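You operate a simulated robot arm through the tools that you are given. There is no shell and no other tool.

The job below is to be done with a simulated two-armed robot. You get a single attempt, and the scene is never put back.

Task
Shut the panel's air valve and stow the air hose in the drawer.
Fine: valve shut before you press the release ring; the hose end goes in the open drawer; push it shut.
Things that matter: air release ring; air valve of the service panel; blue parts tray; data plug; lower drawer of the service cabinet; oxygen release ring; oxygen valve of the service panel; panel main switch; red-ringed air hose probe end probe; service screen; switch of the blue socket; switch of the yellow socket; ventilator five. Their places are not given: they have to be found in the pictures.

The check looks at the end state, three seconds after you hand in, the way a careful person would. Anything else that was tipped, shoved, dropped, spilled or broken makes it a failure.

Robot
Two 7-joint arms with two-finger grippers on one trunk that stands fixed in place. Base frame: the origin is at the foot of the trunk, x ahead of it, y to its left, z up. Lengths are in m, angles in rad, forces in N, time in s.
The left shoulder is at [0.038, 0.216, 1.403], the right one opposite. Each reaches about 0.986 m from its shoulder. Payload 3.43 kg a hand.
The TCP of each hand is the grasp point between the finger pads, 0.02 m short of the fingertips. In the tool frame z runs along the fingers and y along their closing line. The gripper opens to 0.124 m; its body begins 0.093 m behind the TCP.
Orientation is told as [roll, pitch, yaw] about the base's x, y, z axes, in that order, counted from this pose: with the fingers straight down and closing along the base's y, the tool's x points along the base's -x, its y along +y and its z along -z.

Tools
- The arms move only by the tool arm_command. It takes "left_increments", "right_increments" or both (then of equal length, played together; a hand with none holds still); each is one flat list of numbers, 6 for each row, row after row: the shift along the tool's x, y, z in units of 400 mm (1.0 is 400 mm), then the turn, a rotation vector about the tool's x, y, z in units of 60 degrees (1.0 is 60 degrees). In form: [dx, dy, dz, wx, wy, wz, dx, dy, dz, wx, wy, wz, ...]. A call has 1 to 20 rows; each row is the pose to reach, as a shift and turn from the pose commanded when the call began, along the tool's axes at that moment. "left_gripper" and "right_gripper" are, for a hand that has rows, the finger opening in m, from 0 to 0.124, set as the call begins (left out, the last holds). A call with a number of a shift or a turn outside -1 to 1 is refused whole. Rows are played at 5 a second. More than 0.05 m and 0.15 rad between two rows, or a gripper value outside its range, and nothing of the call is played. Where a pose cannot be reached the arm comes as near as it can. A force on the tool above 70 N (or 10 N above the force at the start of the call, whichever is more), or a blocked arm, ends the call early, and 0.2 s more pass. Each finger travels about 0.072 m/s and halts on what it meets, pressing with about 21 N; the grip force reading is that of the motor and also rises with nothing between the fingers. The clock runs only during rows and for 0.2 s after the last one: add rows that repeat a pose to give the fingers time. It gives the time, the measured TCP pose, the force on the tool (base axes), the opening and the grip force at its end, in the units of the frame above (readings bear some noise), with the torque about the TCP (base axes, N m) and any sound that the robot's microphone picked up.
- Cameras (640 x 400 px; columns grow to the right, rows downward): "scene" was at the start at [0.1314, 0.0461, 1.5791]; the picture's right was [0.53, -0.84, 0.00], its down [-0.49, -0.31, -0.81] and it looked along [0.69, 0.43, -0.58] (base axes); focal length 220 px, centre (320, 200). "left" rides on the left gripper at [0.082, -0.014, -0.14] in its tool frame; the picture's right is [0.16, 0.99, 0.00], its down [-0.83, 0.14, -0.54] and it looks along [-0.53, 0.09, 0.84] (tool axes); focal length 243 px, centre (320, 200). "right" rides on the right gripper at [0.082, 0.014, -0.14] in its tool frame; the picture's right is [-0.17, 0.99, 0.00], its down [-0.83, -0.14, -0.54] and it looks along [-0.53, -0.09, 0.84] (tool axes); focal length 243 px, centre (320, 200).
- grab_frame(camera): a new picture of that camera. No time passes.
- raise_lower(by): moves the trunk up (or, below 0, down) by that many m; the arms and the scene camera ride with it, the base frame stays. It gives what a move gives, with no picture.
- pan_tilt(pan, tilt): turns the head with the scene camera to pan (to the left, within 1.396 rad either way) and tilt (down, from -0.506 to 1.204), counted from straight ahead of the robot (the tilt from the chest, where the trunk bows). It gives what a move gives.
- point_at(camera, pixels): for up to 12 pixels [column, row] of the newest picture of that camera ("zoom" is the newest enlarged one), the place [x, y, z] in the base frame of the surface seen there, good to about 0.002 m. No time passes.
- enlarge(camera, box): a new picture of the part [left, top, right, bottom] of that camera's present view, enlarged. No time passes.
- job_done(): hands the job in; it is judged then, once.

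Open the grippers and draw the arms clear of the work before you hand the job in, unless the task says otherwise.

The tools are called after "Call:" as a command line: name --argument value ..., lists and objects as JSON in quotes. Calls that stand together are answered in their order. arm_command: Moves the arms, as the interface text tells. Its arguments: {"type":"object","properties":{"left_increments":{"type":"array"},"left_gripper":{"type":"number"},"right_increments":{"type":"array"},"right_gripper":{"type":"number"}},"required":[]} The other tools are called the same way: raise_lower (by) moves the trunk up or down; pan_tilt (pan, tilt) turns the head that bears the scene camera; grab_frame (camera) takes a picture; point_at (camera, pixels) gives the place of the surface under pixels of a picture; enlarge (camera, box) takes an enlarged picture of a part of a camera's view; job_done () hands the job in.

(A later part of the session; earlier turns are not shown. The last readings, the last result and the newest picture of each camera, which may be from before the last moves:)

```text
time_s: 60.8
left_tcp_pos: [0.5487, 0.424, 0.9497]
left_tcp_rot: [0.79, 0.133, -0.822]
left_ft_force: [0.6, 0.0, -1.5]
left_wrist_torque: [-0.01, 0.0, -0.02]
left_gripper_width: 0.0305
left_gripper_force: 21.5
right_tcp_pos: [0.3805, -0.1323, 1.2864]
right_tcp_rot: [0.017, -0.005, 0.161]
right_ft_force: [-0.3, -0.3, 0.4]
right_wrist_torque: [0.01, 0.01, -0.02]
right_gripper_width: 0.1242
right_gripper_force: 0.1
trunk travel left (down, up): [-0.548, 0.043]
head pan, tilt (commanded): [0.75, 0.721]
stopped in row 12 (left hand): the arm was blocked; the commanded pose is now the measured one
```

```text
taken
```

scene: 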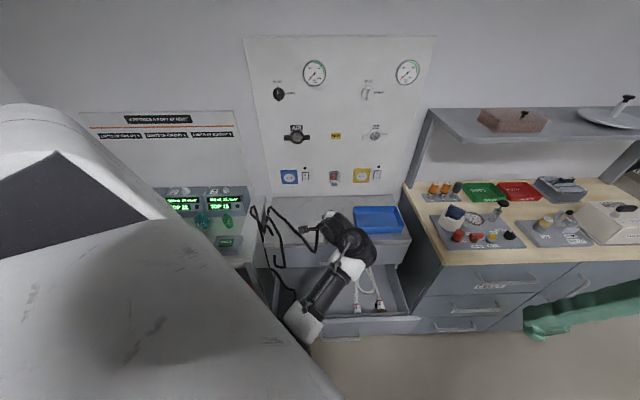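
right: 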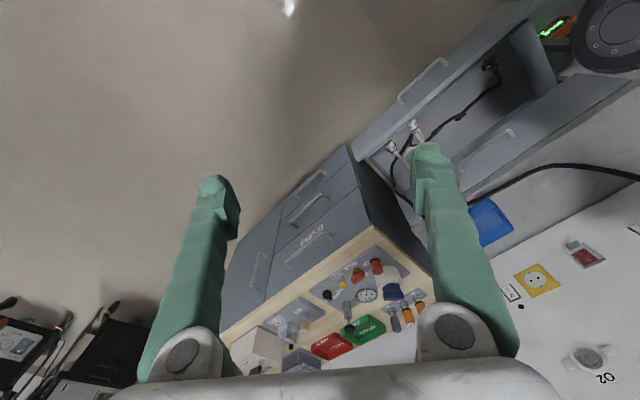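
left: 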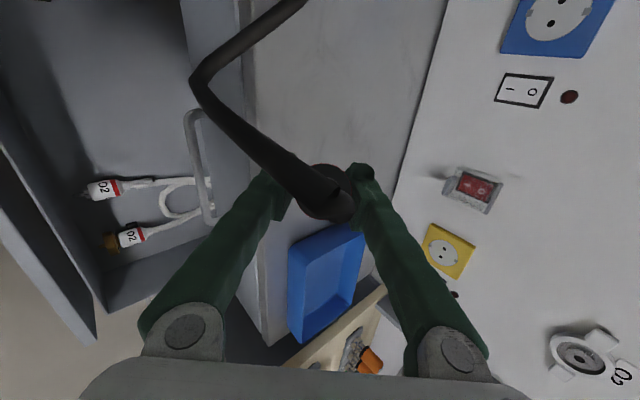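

Blocked again, although the motion was slow. I check where the elbow is now relative to the drawer and the robot's own body.

Call:
point_at --camera "scene" --pixels '[[303, 325], [312, 310], [330, 285], [348, 265], [355, 240], [335, 225], [285, 320], [270, 305], [180, 200], [100, 250]]'

Call:
enlarge --camera "scene" --box '[220, 190, 430, 350]'

Call:
grab_frame --camera "right"

```text
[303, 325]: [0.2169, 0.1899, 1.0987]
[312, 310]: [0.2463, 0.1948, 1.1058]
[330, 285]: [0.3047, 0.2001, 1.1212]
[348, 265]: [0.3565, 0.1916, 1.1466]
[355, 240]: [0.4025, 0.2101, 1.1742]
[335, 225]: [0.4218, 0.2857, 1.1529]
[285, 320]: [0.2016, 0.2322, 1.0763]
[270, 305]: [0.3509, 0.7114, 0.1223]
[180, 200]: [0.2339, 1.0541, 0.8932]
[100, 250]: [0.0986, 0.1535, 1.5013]
```

```text
2.50 times, centred on (325, 270) of scene
```

zoom: 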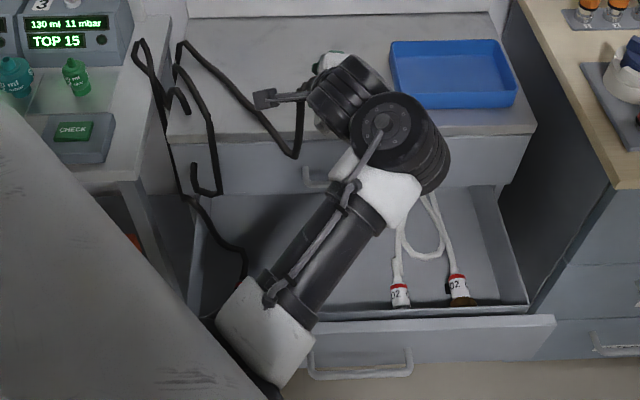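

```text
taken
```

right: 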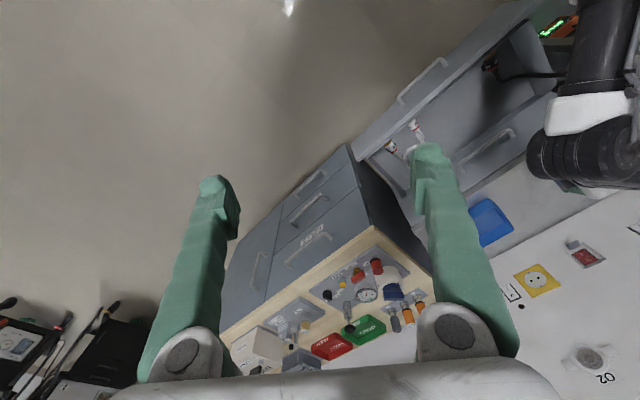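

The elbow is at about (0.21,0.20,1.09) — upper arm pointing almost straight down, near a singular posture. I try the retraction again with 2.5 mm rows.

Call:
arm_command --left_increments '[-0.0002, -0.0044, -0.0045, 0, 0, 0, -0.0004, -0.0088, -0.0089, 0, 0, 0, -0.0007, -0.0131, -0.0134, 0, 0, 0, -0.0009, -0.0175, -0.0179, 0, 0, 0, -0.0011, -0.0219, -0.0223, 0, 0, 0, -0.0013, -0.0263, -0.0268, 0, 0, 0, -0.0016, -0.0306, -0.0313, 0, 0, 0, -0.0018, -0.035, -0.0357, 0, 0, 0, -0.002, -0.0394, -0.0402, 0, 0, 0, -0.0022, -0.0438, -0.0447, 0, 0, 0, -0.0025, -0.0481, -0.0491, 0, 0, 0, -0.0027, -0.0525, -0.0536, 0, 0, 0, -0.0029, -0.0569, -0.058, 0, 0, 0, -0.0031, -0.0613, -0.0625, 0, 0, 0, -0.0034, -0.0656, -0.067, 0, 0, 0, -0.0036, -0.07, -0.0714, 0, 0, 0, -0.0038, -0.0744, -0.0759, 0, 0, 0, -0.004, -0.0788, -0.0804, 0, 0, 0, -0.0043, -0.0831, -0.0848, 0, 0, 0, -0.0045, -0.0875, -0.0893, 0, 0, 0]'

Call:
grab_frame --camera "scene"

```text
time_s: 64.3
left_tcp_pos: [0.5325, 0.4609, 0.9844]
left_tcp_rot: [0.91, 0.207, -0.786]
left_ft_force: [0.6, -0.9, -1.0]
left_wrist_torque: [-0.03, -0.01, 0.02]
left_gripper_width: 0.0304
left_gripper_force: 20.7
right_tcp_pos: [0.381, -0.1319, 1.287]
right_tcp_rot: [0.017, -0.003, 0.16]
right_ft_force: [0.0, 0.8, 0.0]
right_wrist_torque: [0.01, -0.03, -0.01]
right_gripper_width: 0.124
right_gripper_force: 0.0
trunk travel left (down, up): [-0.548, 0.043]
head pan, tilt (commanded): [0.75, 0.721]
stopped in row 17 (left hand): the arm was blocked; the commanded pose is now the measured one
```

```text
taken
```

scene: 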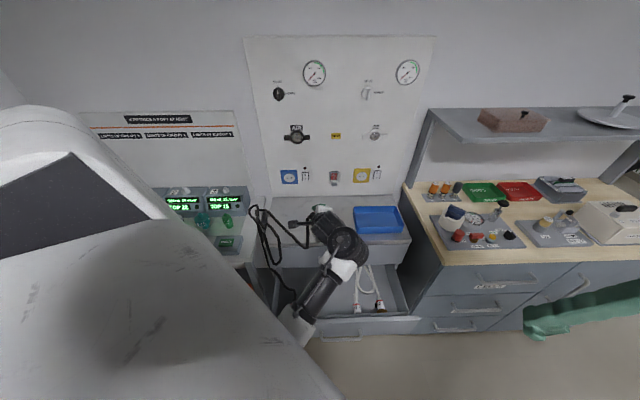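

This posture is at its limit near the drawer. To swing the elbow up and out, I'll stretch the arm at shoulder height and then retract with the hand pointing down; first I go up and right to about (0.60,0.46,1.10), squaring the hand at 45° pitch.

Call:
arm_command --left_increments '[-0.003, 0.0158, -0.0048, 0.0059, -0.0065, -0.0074, -0.0059, 0.0316, -0.0096, 0.0119, -0.013, -0.0149, -0.0089, 0.0473, -0.0144, 0.0178, -0.0195, -0.0223, -0.0118, 0.0631, -0.0192, 0.0237, -0.026, -0.0297, -0.0148, 0.0789, -0.024, 0.0297, -0.0325, -0.0372, -0.0177, 0.0947, -0.0288, 0.0356, -0.039, -0.0446, -0.0207, 0.1104, -0.0336, 0.0415, -0.0455, -0.052, -0.0236, 0.1262, -0.0384, 0.0475, -0.052, -0.0594, -0.0266, 0.142, -0.0432, 0.0534, -0.0585, -0.0669, -0.0295, 0.1578, -0.048, 0.0594, -0.0651, -0.0743, -0.0325, 0.1735, -0.0528, 0.0653, -0.0716, -0.0817, -0.0354, 0.1893, -0.0576, 0.0712, -0.0781, -0.0892, -0.0384, 0.2051, -0.0624, 0.0772, -0.0846, -0.0966, -0.0413, 0.2209, -0.0672, 0.0831, -0.0911, -0.104, -0.0443, 0.2366, -0.072, 0.089, -0.0976, -0.1115, -0.0472, 0.2524, -0.0768, 0.095, -0.1041, -0.1189, -0.0502, 0.2682, -0.0816, 0.1009, -0.1106, -0.1263, -0.0531, 0.284, -0.0864, 0.1068, -0.1171, -0.1337, -0.0561, 0.2997, -0.0912, 0.1128, -0.1236, -0.1412, -0.059, 0.3155, -0.096, 0.1187, -0.1301, -0.1486]'

Call:
grab_frame --camera "scene"

```text
time_s: 66.5
left_tcp_pos: [0.5928, 0.4246, 1.0694]
left_tcp_rot: [0.926, 0.146, -0.896]
left_ft_force: [-0.2, 0.5, -1.3]
left_wrist_torque: [0.02, 0.01, 0.0]
left_gripper_width: 0.0308
left_gripper_force: 21.1
right_tcp_pos: [0.3815, -0.1324, 1.2879]
right_tcp_rot: [0.018, -0.003, 0.163]
right_ft_force: [-0.4, 0.2, -0.7]
right_wrist_torque: [-0.02, 0.02, -0.01]
right_gripper_width: 0.1242
right_gripper_force: 0.0
trunk travel left (down, up): [-0.548, 0.043]
head pan, tilt (commanded): [0.75, 0.721]
stopped in row 10 (left hand): the arm was blocked; the commanded pose is now the measured one
```

```text
taken
```

scene: 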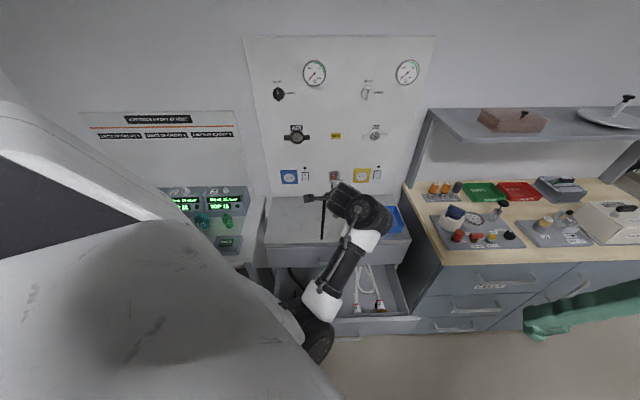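

The hand is at (0.593,0.425,1.069). I continue outward and up toward (0.70,0.44,1.12) with more pitch, in slow rows.

Call:
arm_command --left_increments '[-0.0059, 0.0128, 0.005, 0.0154, -0.0013, -0.0087, -0.0118, 0.0255, 0.0099, 0.0308, -0.0027, -0.0173, -0.0177, 0.0383, 0.0149, 0.0462, -0.004, -0.026, -0.0236, 0.051, 0.0198, 0.0616, -0.0054, -0.0346, -0.0295, 0.0638, 0.0248, 0.077, -0.0067, -0.0433, -0.0354, 0.0765, 0.0297, 0.0924, -0.0081, -0.0519, -0.0413, 0.0893, 0.0347, 0.1078, -0.0094, -0.0606, -0.0472, 0.102, 0.0396, 0.1232, -0.0108, -0.0692, -0.0531, 0.1148, 0.0446, 0.1386, -0.0121, -0.0779, -0.059, 0.1275, 0.0495, 0.154, -0.0135, -0.0865, -0.0649, 0.1403, 0.0545, 0.1694, -0.0148, -0.0952, -0.0708, 0.153, 0.0594, 0.1848, -0.0161, -0.1038, -0.0767, 0.1658, 0.0644, 0.2002, -0.0175, -0.1125, -0.0826, 0.1785, 0.0693, 0.2156, -0.0188, -0.1211, -0.0885, 0.1913, 0.0743, 0.231, -0.0202, -0.1298, -0.0944, 0.204, 0.0792, 0.2464, -0.0215, -0.1384, -0.1003, 0.2168, 0.0842, 0.2618, -0.0229, -0.1471, -0.1062, 0.2295, 0.0891, 0.2772, -0.0242, -0.1557, -0.1121, 0.2423, 0.0941, 0.2926, -0.0256, -0.1644, -0.118, 0.255, 0.099, 0.308, -0.0269, -0.173]'

Call:
grab_frame --camera "scene"

```text
time_s: 67.7
left_tcp_pos: [0.6402, 0.4016, 1.1133]
left_tcp_rot: [0.938, 0.172, -0.961]
left_ft_force: [0.4, 0.6, -0.1]
left_wrist_torque: [0.01, -0.04, -0.01]
left_gripper_width: 0.0307
left_gripper_force: 21.3
right_tcp_pos: [0.381, -0.1322, 1.2872]
right_tcp_rot: [0.016, -0.004, 0.161]
right_ft_force: [-0.5, -0.6, 0.7]
right_wrist_torque: [0.03, -0.02, -0.02]
right_gripper_width: 0.1241
right_gripper_force: 0.2
trunk travel left (down, up): [-0.548, 0.043]
head pan, tilt (commanded): [0.75, 0.721]
stopped in row 6 (left hand): the arm was blocked; the commanded pose is now the measured one
```

```text
taken
```

scene: 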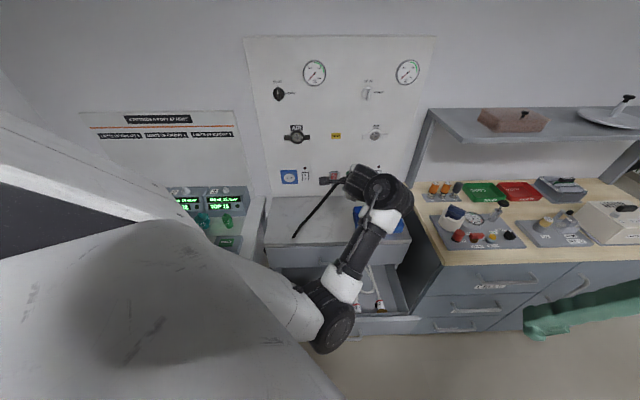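

Still stalling, and the elbow is moving to the right at (332,325). I measure the arm's link positions to understand the posture.

Call:
point_at --camera "scene" --pixels '[[332, 330], [320, 300], [345, 280], [360, 245], [378, 210], [385, 190], [360, 180], [290, 290], [250, 260]]'

Call:
enlarge --camera "scene" --box '[220, 150, 430, 370]'

```text
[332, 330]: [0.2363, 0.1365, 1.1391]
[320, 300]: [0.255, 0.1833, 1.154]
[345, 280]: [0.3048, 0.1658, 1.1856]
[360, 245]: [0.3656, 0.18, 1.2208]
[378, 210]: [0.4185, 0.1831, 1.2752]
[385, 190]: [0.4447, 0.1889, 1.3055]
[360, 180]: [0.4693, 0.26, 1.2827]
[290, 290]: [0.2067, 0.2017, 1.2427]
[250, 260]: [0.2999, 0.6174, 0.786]
```

```text
1.82 times, centred on (325, 260) of scene
```

zoom: 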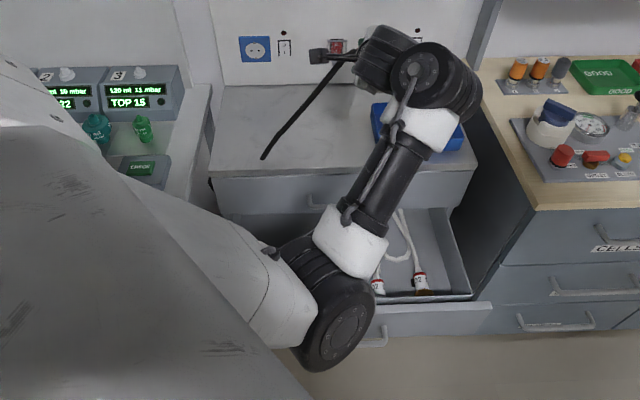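

The elbow is squeezed in front of the chest (y≈0.15). Turning the hand to point straight ahead and then rightward moves the wrist to the left and should let the elbow swing outward; I start with azimuth 45°→0° while lowering to (0.64,0.36,0.98).

Call:
arm_command --left_increments '[-0.007, -0.0144, 0.0069, 0.0045, -0.0272, 0.0129, -0.0141, -0.0289, 0.0138, 0.0091, -0.0545, 0.0258, -0.0212, -0.0433, 0.0206, 0.0136, -0.0817, 0.0387, -0.0282, -0.0577, 0.0275, 0.0181, -0.1089, 0.0516, -0.0353, -0.0721, 0.0344, 0.0227, -0.1362, 0.0645, -0.0423, -0.0866, 0.0413, 0.0272, -0.1634, 0.0774, -0.0494, -0.101, 0.0481, 0.0317, -0.1906, 0.0903, -0.0564, -0.1154, 0.055, 0.0363, -0.2179, 0.1032, -0.0635, -0.1298, 0.0619, 0.0408, -0.2451, 0.1161, -0.0705, -0.1443, 0.0688, 0.0454, -0.2724, 0.129, -0.0776, -0.1587, 0.0756, 0.0499, -0.2996, 0.1419, -0.0846, -0.1731, 0.0825, 0.0544, -0.3268, 0.1548, -0.0917, -0.1875, 0.0894, 0.059, -0.3541, 0.1677, -0.0987, -0.202, 0.0963, 0.0635, -0.3813, 0.1806, -0.1058, -0.2164, 0.1031, 0.068, -0.4085, 0.1935, -0.1128, -0.2308, 0.11, 0.0726, -0.4358, 0.2064, -0.1199, -0.2452, 0.1169, 0.0771, -0.463, 0.2193, -0.1269, -0.2597, 0.1238, 0.0816, -0.4902, 0.2322, -0.134, -0.2741, 0.1306, 0.0862, -0.5175, 0.2451, -0.141, -0.2885, 0.1375, 0.0907, -0.5447, 0.258]'

Call:
grab_frame --camera "scene"

```text
time_s: 71.7
left_tcp_pos: [0.6623, 0.3198, 1.0155]
left_tcp_rot: [0.822, 0.145, -1.68]
left_ft_force: [0.5, 0.3, -0.5]
left_wrist_torque: [0.01, 0.0, -0.01]
left_gripper_width: 0.0306
left_gripper_force: 20.9
right_tcp_pos: [0.3816, -0.1333, 1.2862]
right_tcp_rot: [0.018, -0.004, 0.159]
right_ft_force: [0.0, 0.2, 0.7]
right_wrist_torque: [-0.01, 0.02, 0.0]
right_gripper_width: 0.1241
right_gripper_force: 0.0
trunk travel left (down, up): [-0.548, 0.043]
head pan, tilt (commanded): [0.75, 0.721]
stopped in row 19 (left hand): the arm was blocked; the commanded pose is now the measured one
```

```text
taken
```

scene: 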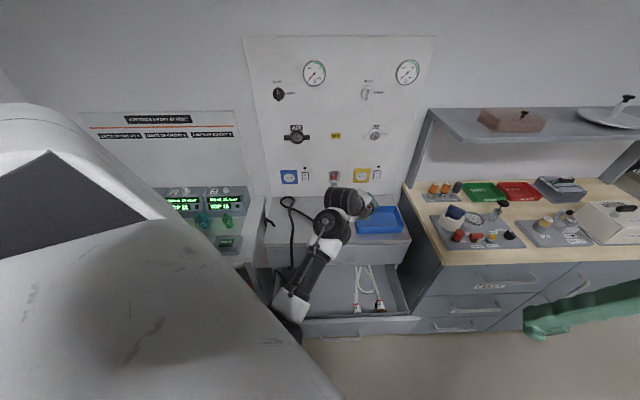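

That worked: the hand now points along +x (azimuth ~1°, 42° down) and the elbow moved left. Next I turn it to azimuth −45° (parallel to the drawer) while moving to (0.541,0.259,0.90), in front of the cabinet.

Call:
arm_command --left_increments '[-0.0112, -0.019, -0.0018, 0.0033, -0.027, 0.0188, -0.0223, -0.0379, -0.0036, 0.0067, -0.0541, 0.0376, -0.0335, -0.0569, -0.0054, 0.01, -0.0811, 0.0564, -0.0446, -0.0758, -0.0072, 0.0134, -0.1081, 0.0752, -0.0558, -0.0948, -0.009, 0.0167, -0.1352, 0.094, -0.0669, -0.1137, -0.0108, 0.0201, -0.1622, 0.1127, -0.0781, -0.1327, -0.0126, 0.0234, -0.1892, 0.1315, -0.0892, -0.1516, -0.0144, 0.0268, -0.2163, 0.1503, -0.1004, -0.1706, -0.0162, 0.0301, -0.2433, 0.1691, -0.1115, -0.1895, -0.018, 0.0335, -0.2704, 0.1879, -0.1227, -0.2085, -0.0198, 0.0368, -0.2974, 0.2067, -0.1338, -0.2274, -0.0216, 0.0401, -0.3244, 0.2255, -0.145, -0.2464, -0.0234, 0.0435, -0.3515, 0.2443, -0.1561, -0.2653, -0.0252, 0.0468, -0.3785, 0.2631, -0.1673, -0.2843, -0.027, 0.0502, -0.4055, 0.2819, -0.1784, -0.3032, -0.0288, 0.0535, -0.4326, 0.3006, -0.1896, -0.3222, -0.0306, 0.0569, -0.4596, 0.3194, -0.2007, -0.3411, -0.0324, 0.0602, -0.4866, 0.3382, -0.2119, -0.3601, -0.0342, 0.0636, -0.5137, 0.357, -0.223, -0.379, -0.036, 0.0669, -0.5407, 0.3758]'

Call:
grab_frame --camera "scene"

Call:
grab_frame --camera "left"

```text
time_s: 72.6
left_tcp_pos: [0.6555, 0.2815, 1.0162]
left_tcp_rot: [0.78, 0.276, -1.946]
left_ft_force: [-0.3, -0.4, -0.9]
left_wrist_torque: [0.01, 0.0, 0.0]
left_gripper_width: 0.0307
left_gripper_force: 21.2
right_tcp_pos: [0.381, -0.1339, 1.2877]
right_tcp_rot: [0.016, -0.005, 0.163]
right_ft_force: [-0.1, -0.6, -1.0]
right_wrist_torque: [0.0, -0.02, 0.01]
right_gripper_width: 0.1242
right_gripper_force: 0.0
trunk travel left (down, up): [-0.548, 0.043]
head pan, tilt (commanded): [0.75, 0.721]
stopped in row 4 (left hand): the arm was blocked; the commanded pose is now the measured one
```

```text
taken
```

scene: 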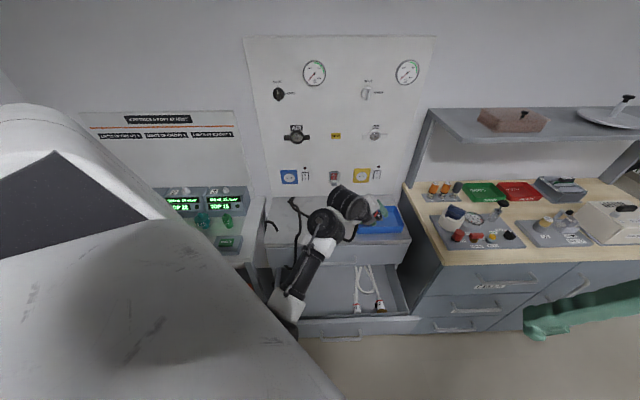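

```text
taken
```

left: 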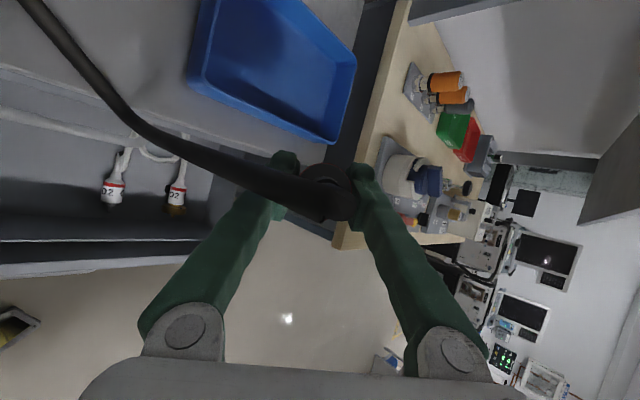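

Blocked after four rows at azimuth −6°. I measure the elbow/forearm again to see how the posture changed.

Call:
point_at --camera "scene" --pixels '[[285, 308], [300, 285], [318, 250], [325, 222], [345, 200], [375, 212], [275, 295]]'

Call:
enlarge --camera "scene" --box '[230, 170, 420, 340]'

```text
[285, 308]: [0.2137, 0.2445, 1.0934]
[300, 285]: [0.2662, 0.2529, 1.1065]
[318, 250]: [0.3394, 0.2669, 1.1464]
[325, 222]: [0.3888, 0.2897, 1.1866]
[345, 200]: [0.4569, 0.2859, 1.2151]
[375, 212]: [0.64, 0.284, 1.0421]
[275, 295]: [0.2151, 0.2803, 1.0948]
```

```text
2.35 times, centred on (325, 255) of scene
```

zoom: 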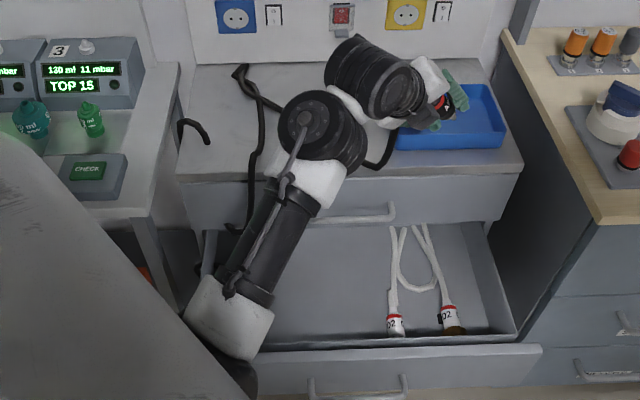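

The elbow always stops near x≈0.215, z≈1.09, so the upper arm can't go further back; the wrist must go around with the forearm horizontal, further to the right. I measure the right-hand bench edge and drawer extents for clearance.

Call:
point_at --camera "scene" --pixels '[[405, 185], [440, 262], [430, 240], [420, 215], [412, 255], [405, 300], [418, 318], [440, 300], [520, 260], [445, 280], [300, 335], [360, 322]]'

Call:
grab_frame --camera "right"

```text
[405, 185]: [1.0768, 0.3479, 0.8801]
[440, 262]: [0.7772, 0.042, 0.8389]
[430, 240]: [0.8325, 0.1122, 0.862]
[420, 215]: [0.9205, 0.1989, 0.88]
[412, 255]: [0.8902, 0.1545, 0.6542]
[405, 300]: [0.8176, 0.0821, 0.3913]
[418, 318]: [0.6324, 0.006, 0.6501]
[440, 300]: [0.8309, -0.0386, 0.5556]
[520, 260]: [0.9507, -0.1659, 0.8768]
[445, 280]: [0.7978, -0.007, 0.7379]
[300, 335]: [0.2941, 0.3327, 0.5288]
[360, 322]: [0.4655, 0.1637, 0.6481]
```

```text
taken
```

right: 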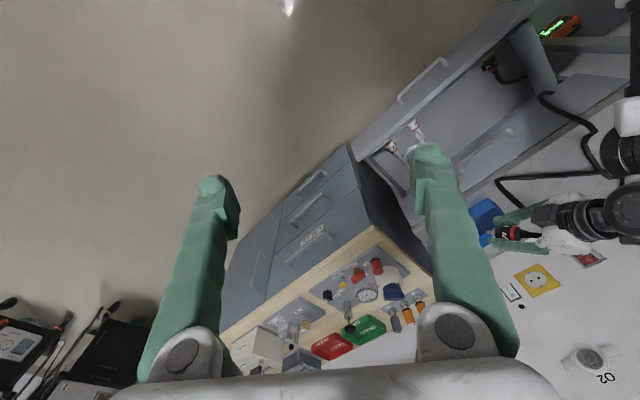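

The space to the right (s≈0.38, d≈0.55) is free, between the drawer front (d≈0.45) and the right bench (s≥0.52). I move the hand right to (0.62,0.14,1.0), pointing straight ahead and 48° down, slowly.

Call:
arm_command --left_increments '[-0.018, 0.0038, -0.0005, 0.0047, 0.0028, -0.0219, -0.0359, 0.0076, -0.001, 0.0094, 0.0056, -0.0438, -0.0539, 0.0114, -0.0014, 0.014, 0.0083, -0.0657, -0.0718, 0.0152, -0.0019, 0.0187, 0.0111, -0.0876, -0.0898, 0.019, -0.0024, 0.0234, 0.0139, -0.1095, -0.1077, 0.0228, -0.0029, 0.0281, 0.0167, -0.1313, -0.1257, 0.0266, -0.0033, 0.0328, 0.0195, -0.1532, -0.1436, 0.0304, -0.0038, 0.0374, 0.0222, -0.1751, -0.1616, 0.0342, -0.0043, 0.0421, 0.025, -0.197, -0.1795, 0.038, -0.0048, 0.0468, 0.0278, -0.2189, -0.1975, 0.0418, -0.0052, 0.0515, 0.0306, -0.2408, -0.2154, 0.0456, -0.0057, 0.0562, 0.0334, -0.2627, -0.2334, 0.0494, -0.0062, 0.0608, 0.0361, -0.2846, -0.2513, 0.0532, -0.0067, 0.0655, 0.0389, -0.3065, -0.2693, 0.057, -0.0071, 0.0702, 0.0417, -0.3284, -0.2872, 0.0608, -0.0076, 0.0749, 0.0445, -0.3502, -0.3052, 0.0646, -0.0081, 0.0796, 0.0473, -0.3721, -0.3231, 0.0684, -0.0086, 0.0842, 0.05, -0.394, -0.3411, 0.0722, -0.009, 0.0889, 0.0528, -0.4159, -0.359, 0.076, -0.0095, 0.0936, 0.0556, -0.4378]'

Call:
grab_frame --camera "scene"

Call:
grab_frame --camera "right"

```text
time_s: 76.8
left_tcp_pos: [0.6199, 0.1405, 1.0009]
left_tcp_rot: [0.733, -0.006, -1.566]
left_ft_force: [0.2, 0.3, -0.6]
left_wrist_torque: [-0.01, 0.01, 0.03]
left_gripper_width: 0.0306
left_gripper_force: 21.4
right_tcp_pos: [0.3813, -0.1331, 1.2868]
right_tcp_rot: [0.018, -0.003, 0.162]
right_ft_force: [0.9, 0.3, 0.4]
right_wrist_torque: [-0.01, 0.03, 0.0]
right_gripper_width: 0.1235
right_gripper_force: 0.1
trunk travel left (down, up): [-0.548, 0.043]
head pan, tilt (commanded): [0.75, 0.721]
```

```text
taken
```

scene: 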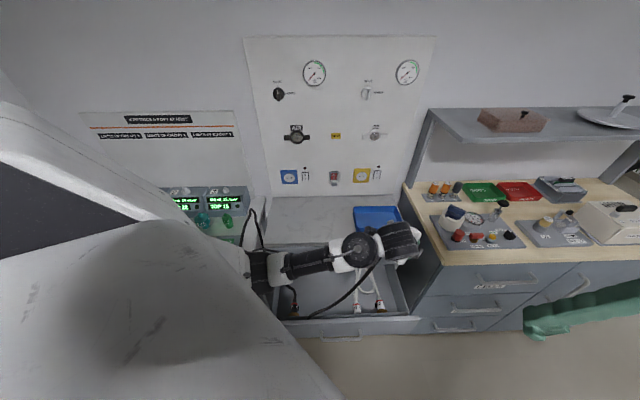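

```text
taken
```

right: 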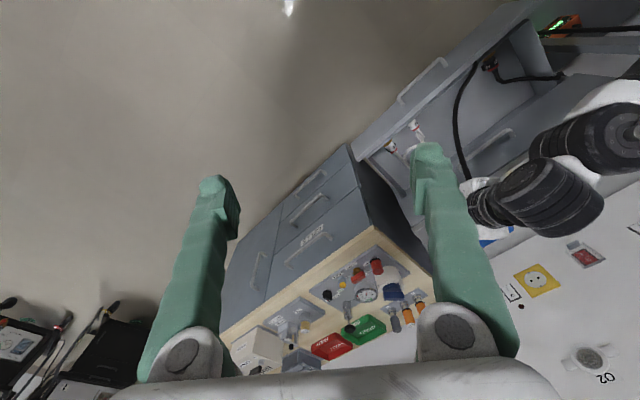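

Reached exactly, without blocking, and the forearm now comes from the left. I measure the new elbow position.

Call:
point_at --camera "scene" --pixels '[[262, 265], [275, 268], [305, 262], [340, 255], [360, 248], [390, 238], [412, 245], [340, 300], [372, 275]]'

Call:
enlarge --camera "scene" --box '[230, 200, 430, 350]'

Call:
grab_frame --camera "left"

```text
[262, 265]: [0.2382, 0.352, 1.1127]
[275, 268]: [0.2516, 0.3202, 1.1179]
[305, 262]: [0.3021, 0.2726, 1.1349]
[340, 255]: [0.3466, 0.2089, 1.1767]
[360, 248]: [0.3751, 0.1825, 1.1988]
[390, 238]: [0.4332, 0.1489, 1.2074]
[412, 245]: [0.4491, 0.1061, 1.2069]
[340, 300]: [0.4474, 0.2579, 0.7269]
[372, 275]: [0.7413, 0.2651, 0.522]
```

```text
2.67 times, centred on (330, 275) of scene
```

zoom: 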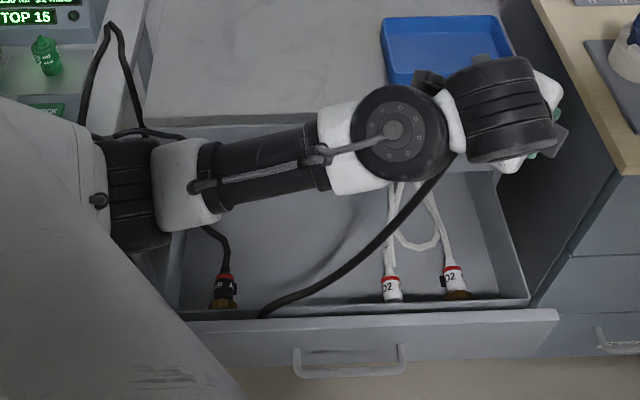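

```text
taken
```

left: 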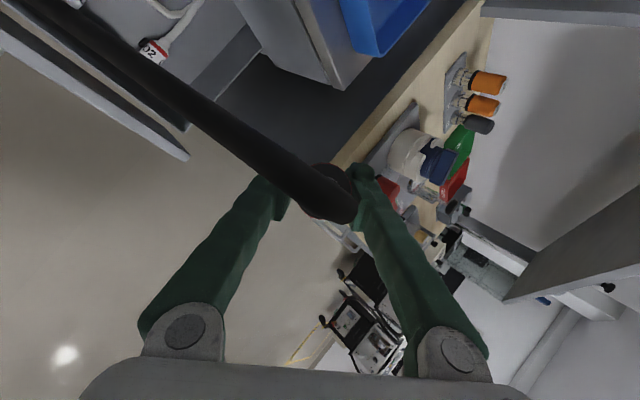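

The elbow is now out to the left (y≈0.35). I lower the hand 0.15 m with 10° more pitch, over the free right part of the drawer.

Call:
arm_command --left_increments '[0, -0.0126, 0.014, 0.0083, 0, 0, 0, -0.0251, 0.0279, 0.0167, 0, 0, 0, -0.0377, 0.0419, 0.025, 0, 0, 0, -0.0502, 0.0558, 0.0333, 0, 0, 0, -0.0628, 0.0698, 0.0417, 0, 0, 0, -0.0753, 0.0837, 0.05, 0, 0, 0, -0.0879, 0.0977, 0.0583, 0, 0, 0, -0.1004, 0.1116, 0.0667, 0, 0, 0, -0.113, 0.1256, 0.075, 0, 0, 0, -0.1255, 0.1395, 0.0834, 0, 0, 0, -0.1381, 0.1535, 0.0917, 0, 0, 0, -0.1506, 0.1674, 0.1, 0, 0, 0, -0.1632, 0.1814, 0.1084, 0, 0, 0, -0.1757, 0.1953, 0.1167, 0, 0, 0, -0.1883, 0.2093, 0.125, 0, 0, 0, -0.2008, 0.2232, 0.1334, 0, 0, 0, -0.2134, 0.2372, 0.1417, 0, 0, 0, -0.2259, 0.2511, 0.15, 0, 0, 0, -0.2385, 0.2651, 0.1584, 0, 0, 0, -0.251, 0.279, 0.1667, 0, 0]'

Call:
grab_frame --camera "scene"

Call:
grab_frame --camera "left"

```text
time_s: 81.0
left_tcp_pos: [0.6192, 0.1395, 0.8509]
left_tcp_rot: [0.558, -0.006, -1.566]
left_ft_force: [0.1, -0.3, -1.0]
left_wrist_torque: [-0.02, 0.0, 0.0]
left_gripper_width: 0.0305
left_gripper_force: 20.9
right_tcp_pos: [0.3813, -0.1317, 1.2883]
right_tcp_rot: [0.019, -0.004, 0.161]
right_ft_force: [0.2, -0.9, 0.6]
right_wrist_torque: [-0.01, 0.0, 0.03]
right_gripper_width: 0.1243
right_gripper_force: 0.0
trunk travel left (down, up): [-0.548, 0.043]
head pan, tilt (commanded): [0.75, 0.721]
```

```text
taken
```

scene: 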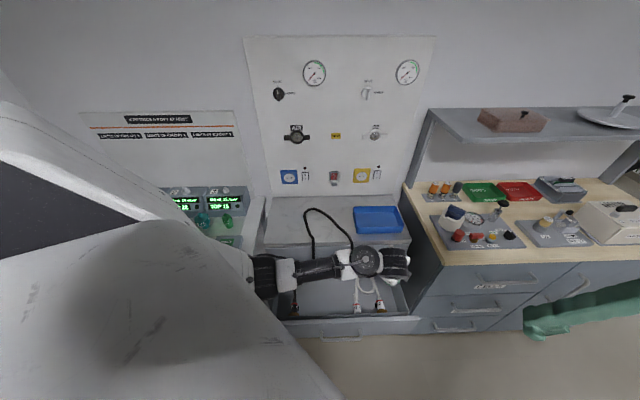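

```text
taken
```

left: 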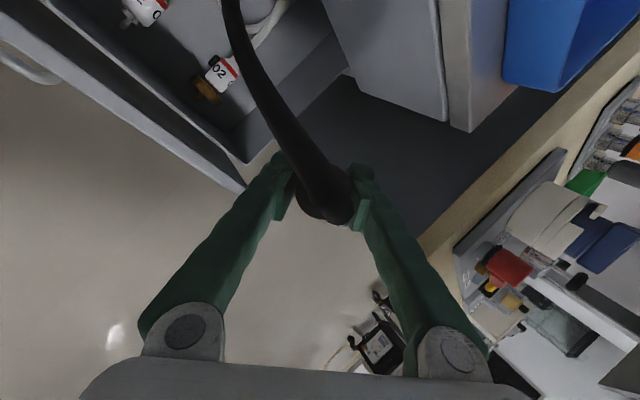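

The arm tracks perfectly now. I move the hand left over the free middle of the drawer to about (0.477,0.336,0.80), turning it to azimuth 45° and 75° down (camera to the left, clear of the cabinet).

Call:
arm_command --left_increments '[0.0246, -0.0185, -0.004, 0.0134, 0.015, -0.0345, 0.0491, -0.0369, -0.008, 0.0268, 0.03, -0.069, 0.0737, -0.0554, -0.012, 0.0402, 0.045, -0.1035, 0.0982, -0.0738, -0.016, 0.0536, 0.06, -0.138, 0.1228, -0.0923, -0.02, 0.067, 0.075, -0.1725, 0.1473, -0.1107, -0.024, 0.0804, 0.09, -0.207, 0.1719, -0.1292, -0.028, 0.0938, 0.105, -0.2415, 0.1964, -0.1476, -0.032, 0.1072, 0.12, -0.276, 0.221, -0.1661, -0.036, 0.1206, 0.135, -0.3105, 0.2455, -0.1845, -0.04, 0.1341, 0.15, -0.3451, 0.2701, -0.203, -0.044, 0.1475, 0.1649, -0.3796, 0.2946, -0.2214, -0.048, 0.1609, 0.1799, -0.4141, 0.3192, -0.2399, -0.052, 0.1743, 0.1949, -0.4486, 0.3437, -0.2583, -0.056, 0.1877, 0.2099, -0.4831, 0.3683, -0.2768, -0.06, 0.2011, 0.2249, -0.5176, 0.3928, -0.2952, -0.064, 0.2145, 0.2399, -0.5521, 0.4174, -0.3137, -0.068, 0.2279, 0.2549, -0.5866, 0.4419, -0.3321, -0.072, 0.2413, 0.2699, -0.6211, 0.4665, -0.3506, -0.076, 0.2547, 0.2849, -0.6556, 0.491, -0.369, -0.08, 0.2681, 0.2999, -0.6901]'

Call:
grab_frame --camera "scene"

Call:
grab_frame --camera "left"

```text
time_s: 85.2
left_tcp_pos: [0.4763, 0.3342, 0.7991]
left_tcp_rot: [0.258, -0.004, -0.779]
left_ft_force: [1.3, -0.2, -0.8]
left_wrist_torque: [-0.02, 0.0, -0.02]
left_gripper_width: 0.0305
left_gripper_force: 21.1
right_tcp_pos: [0.3821, -0.1327, 1.2876]
right_tcp_rot: [0.017, -0.004, 0.162]
right_ft_force: [0.5, 0.3, -0.5]
right_wrist_torque: [0.03, -0.02, 0.01]
right_gripper_width: 0.124
right_gripper_force: 0.1
trunk travel left (down, up): [-0.548, 0.043]
head pan, tilt (commanded): [0.75, 0.721]
```

```text
taken
```

scene: 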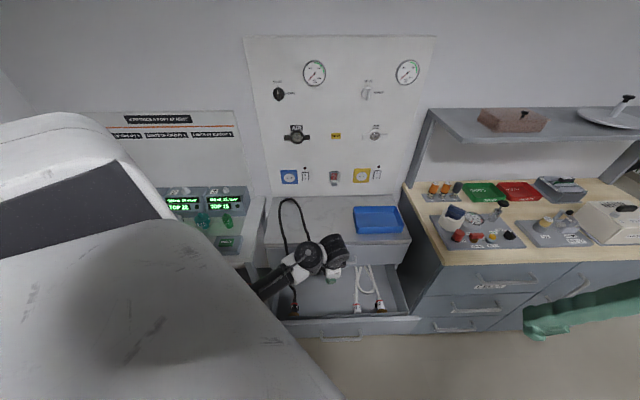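

```text
taken
```

left: 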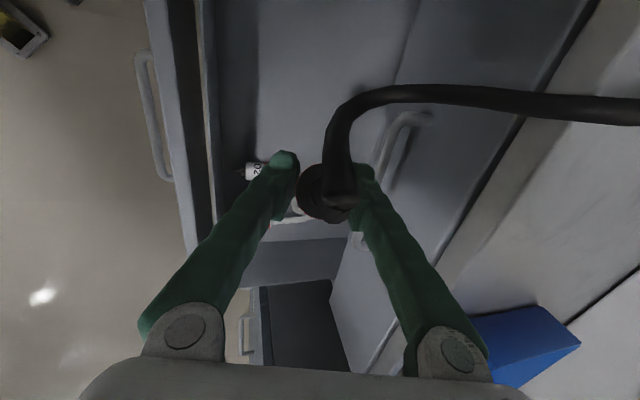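

The hand is right above the middle of the drawer (s≈0.10, d≈0.573, z≈0.80). I measure the upper drawer's handle (400,125), the drawer's front wall, and the floor below to plan the descent.

Call:
point_at --camera "left" --pixels '[[385, 160], [410, 118], [425, 118], [300, 100], [240, 100], [205, 100], [170, 100], [258, 170], [290, 225], [360, 240], [440, 60], [300, 250]]'

Call:
enlarge --camera "left" --box '[200, 60, 460, 260]'

```text
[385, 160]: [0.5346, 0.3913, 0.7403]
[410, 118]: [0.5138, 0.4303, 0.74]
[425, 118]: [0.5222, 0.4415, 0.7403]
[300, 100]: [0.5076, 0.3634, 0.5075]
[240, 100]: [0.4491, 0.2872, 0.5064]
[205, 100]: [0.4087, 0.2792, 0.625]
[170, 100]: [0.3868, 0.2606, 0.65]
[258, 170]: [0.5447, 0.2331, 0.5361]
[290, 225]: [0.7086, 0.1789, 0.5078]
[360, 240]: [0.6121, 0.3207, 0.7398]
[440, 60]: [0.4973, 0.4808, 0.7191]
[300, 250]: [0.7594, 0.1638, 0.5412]
```

```text
2.00 times, centred on (330, 160) of left
```

zoom: 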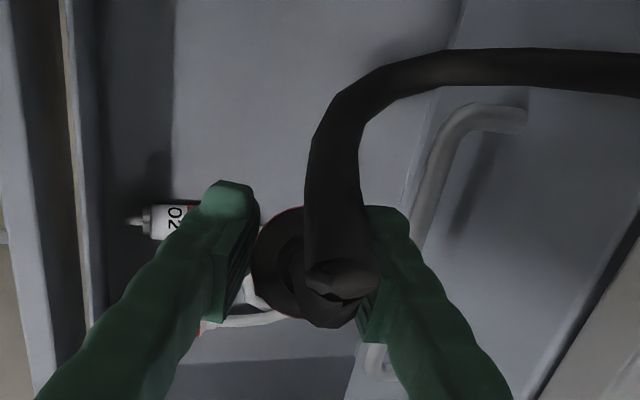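

The upper handle is at d≈0.655, z≈0.74 and the drawer's inner front wall at d≈0.487; the hand at d≈0.573 fits between. To keep arm reach comfortable I lower the trunk 0.10 m, which brings the hand to z≈0.70.

Call:
raise_lower --by -0.1

Call:
grab_frame --camera "left"

Call:
grab_frame --camera "scene"

```text
time_s: 86.5
left_tcp_pos: [0.4784, 0.3344, 0.6984]
left_tcp_rot: [0.259, -0.004, -0.783]
left_ft_force: [0.0, 0.1, -1.5]
left_wrist_torque: [0.0, 0.01, -0.01]
left_gripper_width: 0.0306
left_gripper_force: 21.2
right_tcp_pos: [0.3806, -0.1325, 1.1883]
right_tcp_rot: [0.017, -0.005, 0.162]
right_ft_force: [0.7, 1.3, 0.9]
right_wrist_torque: [0.01, -0.01, -0.02]
right_gripper_width: 0.1241
right_gripper_force: 0.2
trunk travel left (down, up): [-0.448, 0.143]
head pan, tilt (commanded): [0.75, 0.721]
```

```text
taken
```

left: 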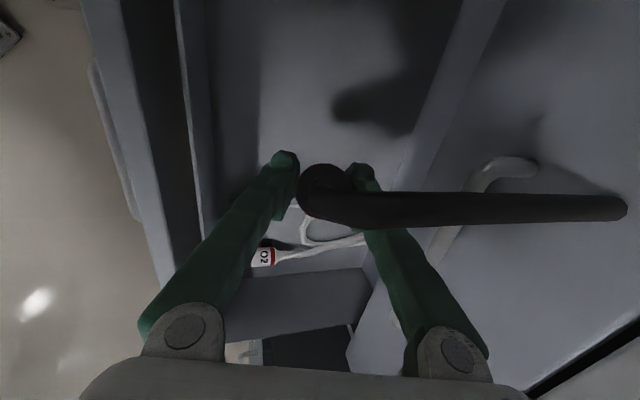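

```text
taken
```

scene: 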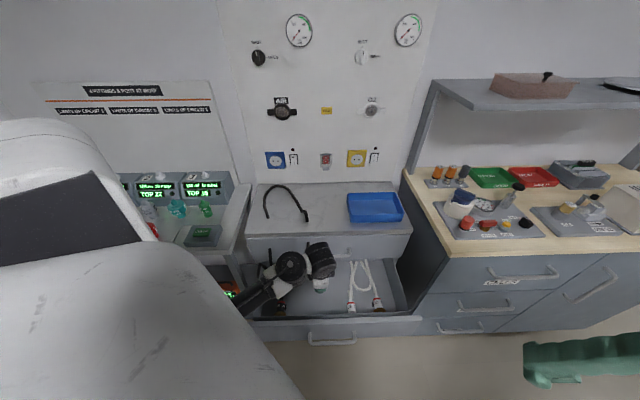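

The hand is at z≈0.698 in good position. I lower it 0.09 m with the arm in 1 cm rows.

Call:
arm_command --left_increments '[0, -0.0064, 0.0242, 0, 0, 0, 0, -0.0128, 0.0484, 0, 0, 0, 0, -0.0192, 0.0725, 0, 0, 0, 0, -0.0256, 0.0967, 0, 0, 0, 0, -0.032, 0.1209, 0, 0, 0, 0, -0.0384, 0.1451, 0, 0, 0, 0, -0.0448, 0.1692, 0, 0, 0, 0, -0.0512, 0.1934, 0, 0, 0, 0, -0.0576, 0.2176, 0, 0, 0]'

Call:
grab_frame --camera "left"

Call:
enlarge --camera "scene" --box '[230, 210, 420, 350]'

```text
time_s: 88.5
left_tcp_pos: [0.4766, 0.3348, 0.6071]
left_tcp_rot: [0.257, -0.004, -0.783]
left_ft_force: [-0.3, -0.1, -0.9]
left_wrist_torque: [0.0, -0.02, -0.03]
left_gripper_width: 0.0307
left_gripper_force: 20.7
right_tcp_pos: [0.381, -0.1319, 1.1864]
right_tcp_rot: [0.017, -0.003, 0.161]
right_ft_force: [0.0, -0.1, 0.6]
right_wrist_torque: [0.03, -0.02, 0.0]
right_gripper_width: 0.1239
right_gripper_force: 0.1
trunk travel left (down, up): [-0.448, 0.143]
head pan, tilt (commanded): [0.75, 0.721]
```

```text
taken
```

left: 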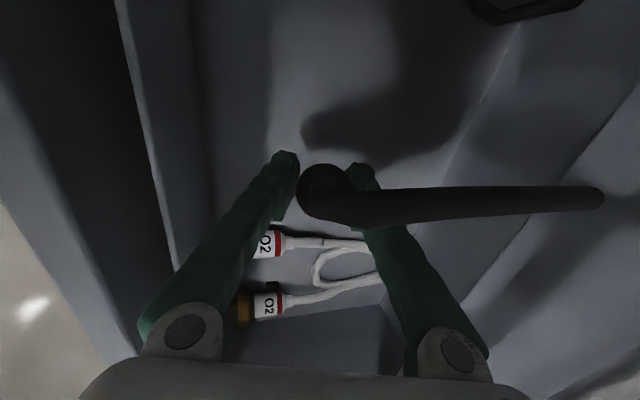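

```text
2.86 times, centred on (325, 280) of scene
```

zoom: 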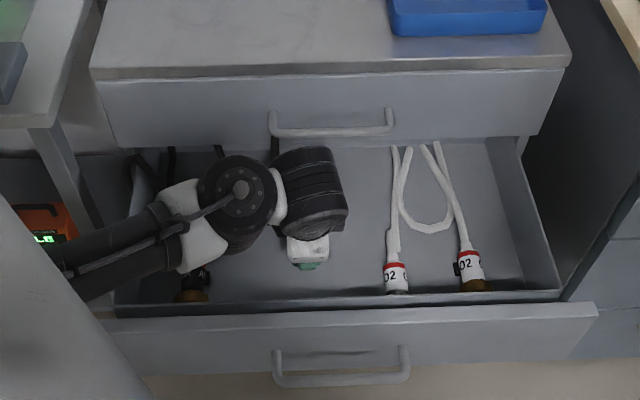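

Clear so far at z≈0.607. I lower the last 3.5 cm in 5 mm rows, watching for contact of the nose with the drawer floor.

Call:
arm_command --left_increments '[0, -0.0032, 0.0121, 0, 0, 0, 0, -0.0064, 0.0242, 0, 0, 0, 0, -0.0096, 0.0363, 0, 0, 0, 0, -0.0128, 0.0484, 0, 0, 0, 0, -0.016, 0.0604, 0, 0, 0, 0, -0.0192, 0.0725, 0, 0, 0, 0, -0.0224, 0.0846, 0, 0, 0]'

Call:
enlarge --camera "left" --box '[200, 100, 440, 280]'

Call:
enlarge --camera "scene" --box '[230, 210, 420, 350]'

```text
time_s: 90.1
left_tcp_pos: [0.4776, 0.3351, 0.5741]
left_tcp_rot: [0.26, -0.002, -0.782]
left_ft_force: [0.8, 0.0, -0.9]
left_wrist_torque: [0.0, 0.0, -0.03]
left_gripper_width: 0.0304
left_gripper_force: 21.0
right_tcp_pos: [0.3809, -0.1323, 1.188]
right_tcp_rot: [0.017, -0.003, 0.16]
right_ft_force: [-0.1, 0.2, 0.5]
right_wrist_torque: [-0.03, -0.03, -0.02]
right_gripper_width: 0.124
right_gripper_force: 0.1
trunk travel left (down, up): [-0.448, 0.143]
head pan, tilt (commanded): [0.75, 0.721]
```

```text
2.22 times, centred on (320, 190) of left
```

zoom: 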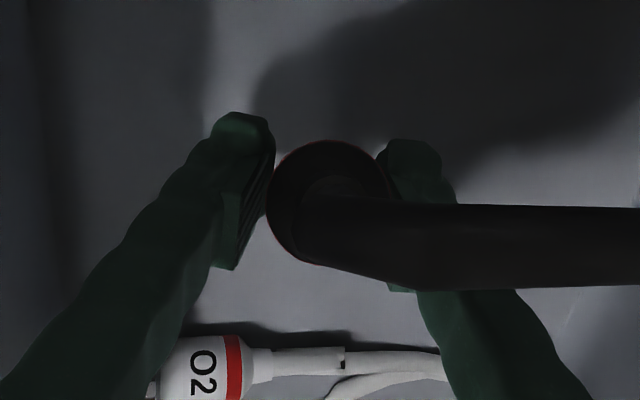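

```text
2.86 times, centred on (325, 280) of scene
```

zoom: 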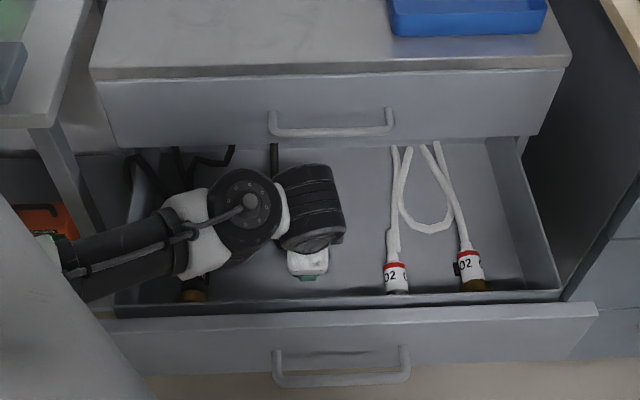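

No contact yet at z≈0.574. I lower 12 mm more in small rows and check the force.

Call:
arm_command --left_increments '[0, -0.0026, 0.0097, 0, 0, 0, 0, -0.0051, 0.0193, 0, 0, 0, 0, -0.0077, 0.029, 0, 0, 0]'

Call:
enlarge --camera "right" --box '[420, 0, 640, 160]'

```text
time_s: 90.9
left_tcp_pos: [0.4774, 0.334, 0.562]
left_tcp_rot: [0.261, -0.003, -0.778]
left_ft_force: [0.4, 0.4, -1.7]
left_wrist_torque: [-0.02, 0.02, 0.04]
left_gripper_width: 0.0305
left_gripper_force: 21.4
right_tcp_pos: [0.3806, -0.1319, 1.1872]
right_tcp_rot: [0.015, -0.003, 0.161]
right_ft_force: [0.5, 0.6, 0.5]
right_wrist_torque: [0.0, 0.01, 0.01]
right_gripper_width: 0.1238
right_gripper_force: 0.0
trunk travel left (down, up): [-0.448, 0.143]
head pan, tilt (commanded): [0.75, 0.721]
```

```text
2.50 times, centred on (530, 80) of right
```

zoom: 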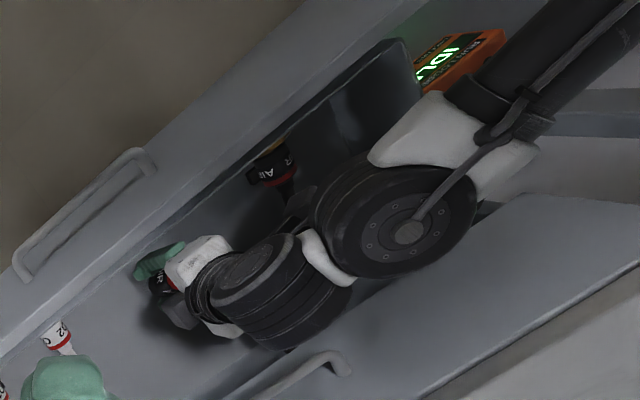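

Still no contact at z≈0.562. I go 14 mm further.

Call:
arm_command --left_increments '[0, -0.0023, 0.0085, 0, 0, 0, 0, -0.0045, 0.0169, 0, 0, 0, 0, -0.0068, 0.0254, 0, 0, 0, 0, -0.009, 0.0338, 0, 0, 0]'

Call:
enlarge --camera "right" --box '[440, 60, 540, 130]'

```text
time_s: 91.9
left_tcp_pos: [0.4771, 0.3331, 0.5478]
left_tcp_rot: [0.26, -0.004, -0.782]
left_ft_force: [0.6, 0.0, -0.5]
left_wrist_torque: [0.01, -0.04, 0.02]
left_gripper_width: 0.0305
left_gripper_force: 20.5
right_tcp_pos: [0.3815, -0.1327, 1.1881]
right_tcp_rot: [0.018, -0.003, 0.162]
right_ft_force: [0.6, 0.4, 0.0]
right_wrist_torque: [0.0, 0.02, -0.02]
right_gripper_width: 0.1241
right_gripper_force: 0.0
trunk travel left (down, up): [-0.448, 0.143]
head pan, tilt (commanded): [0.75, 0.721]
```

```text
5.71 times, centred on (490, 95) of right
```

zoom: 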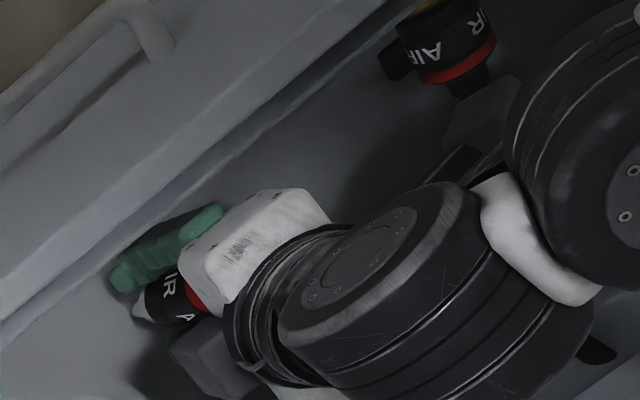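

The probe's silver nose is just below the fingertips, about 1–2 cm above the floor. I lower 8 mm more, then open the fingers slowly to 0.055 m.

Call:
arm_command --left_increments '[0, -0.0026, 0.0097, 0, 0, 0, 0, -0.0051, 0.0193, 0, 0, 0]'

Call:
arm_command --left_increments '[0, 0, 0, 0, 0, 0, 0, 0, 0, 0, 0, 0, 0, 0, 0, 0, 0, 0, 0, 0, 0, 0, 0, 0]' --left_gripper 0.055

Call:
grab_frame --camera "left"

Call:
enlarge --camera "right" --box '[420, 20, 580, 150]'

```text
time_s: 92.5
left_tcp_pos: [0.4777, 0.3343, 0.539]
left_tcp_rot: [0.26, -0.004, -0.781]
left_ft_force: [-0.4, -0.4, -0.6]
left_wrist_torque: [0.01, 0.0, 0.02]
left_gripper_width: 0.0306
left_gripper_force: 21.1
right_tcp_pos: [0.3814, -0.1313, 1.1874]
right_tcp_rot: [0.017, -0.003, 0.16]
right_ft_force: [-0.1, 0.5, -0.3]
right_wrist_torque: [0.02, 0.01, -0.03]
right_gripper_width: 0.1241
right_gripper_force: 0.0
trunk travel left (down, up): [-0.448, 0.143]
head pan, tilt (commanded): [0.75, 0.721]
```

```text
time_s: 93.5
left_tcp_pos: [0.4777, 0.3355, 0.5387]
left_tcp_rot: [0.26, -0.004, -0.783]
left_ft_force: [0.4, 0.0, -0.2]
left_wrist_torque: [-0.04, 0.0, -0.01]
left_gripper_width: 0.0552
left_gripper_force: 0.1
right_tcp_pos: [0.3808, -0.1333, 1.1883]
right_tcp_rot: [0.017, -0.004, 0.161]
right_ft_force: [0.5, 0.3, 0.6]
right_wrist_torque: [0.0, 0.01, -0.02]
right_gripper_width: 0.124
right_gripper_force: 0.0
trunk travel left (down, up): [-0.448, 0.143]
head pan, tilt (commanded): [0.75, 0.721]
```

```text
taken
```

left: 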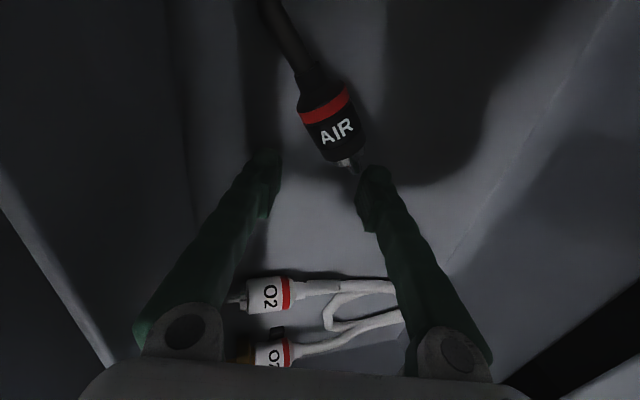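

```text
3.08 times, centred on (500, 85) of right
```

zoom: 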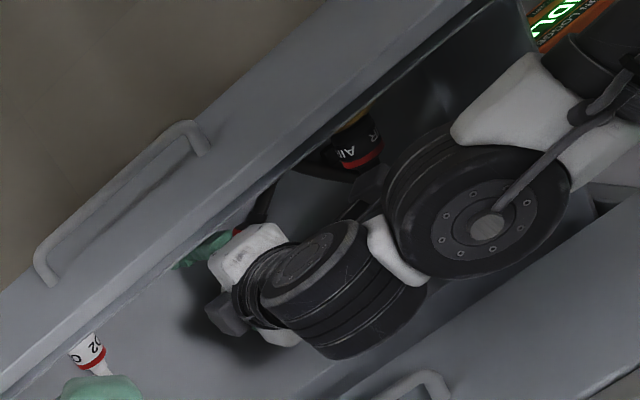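

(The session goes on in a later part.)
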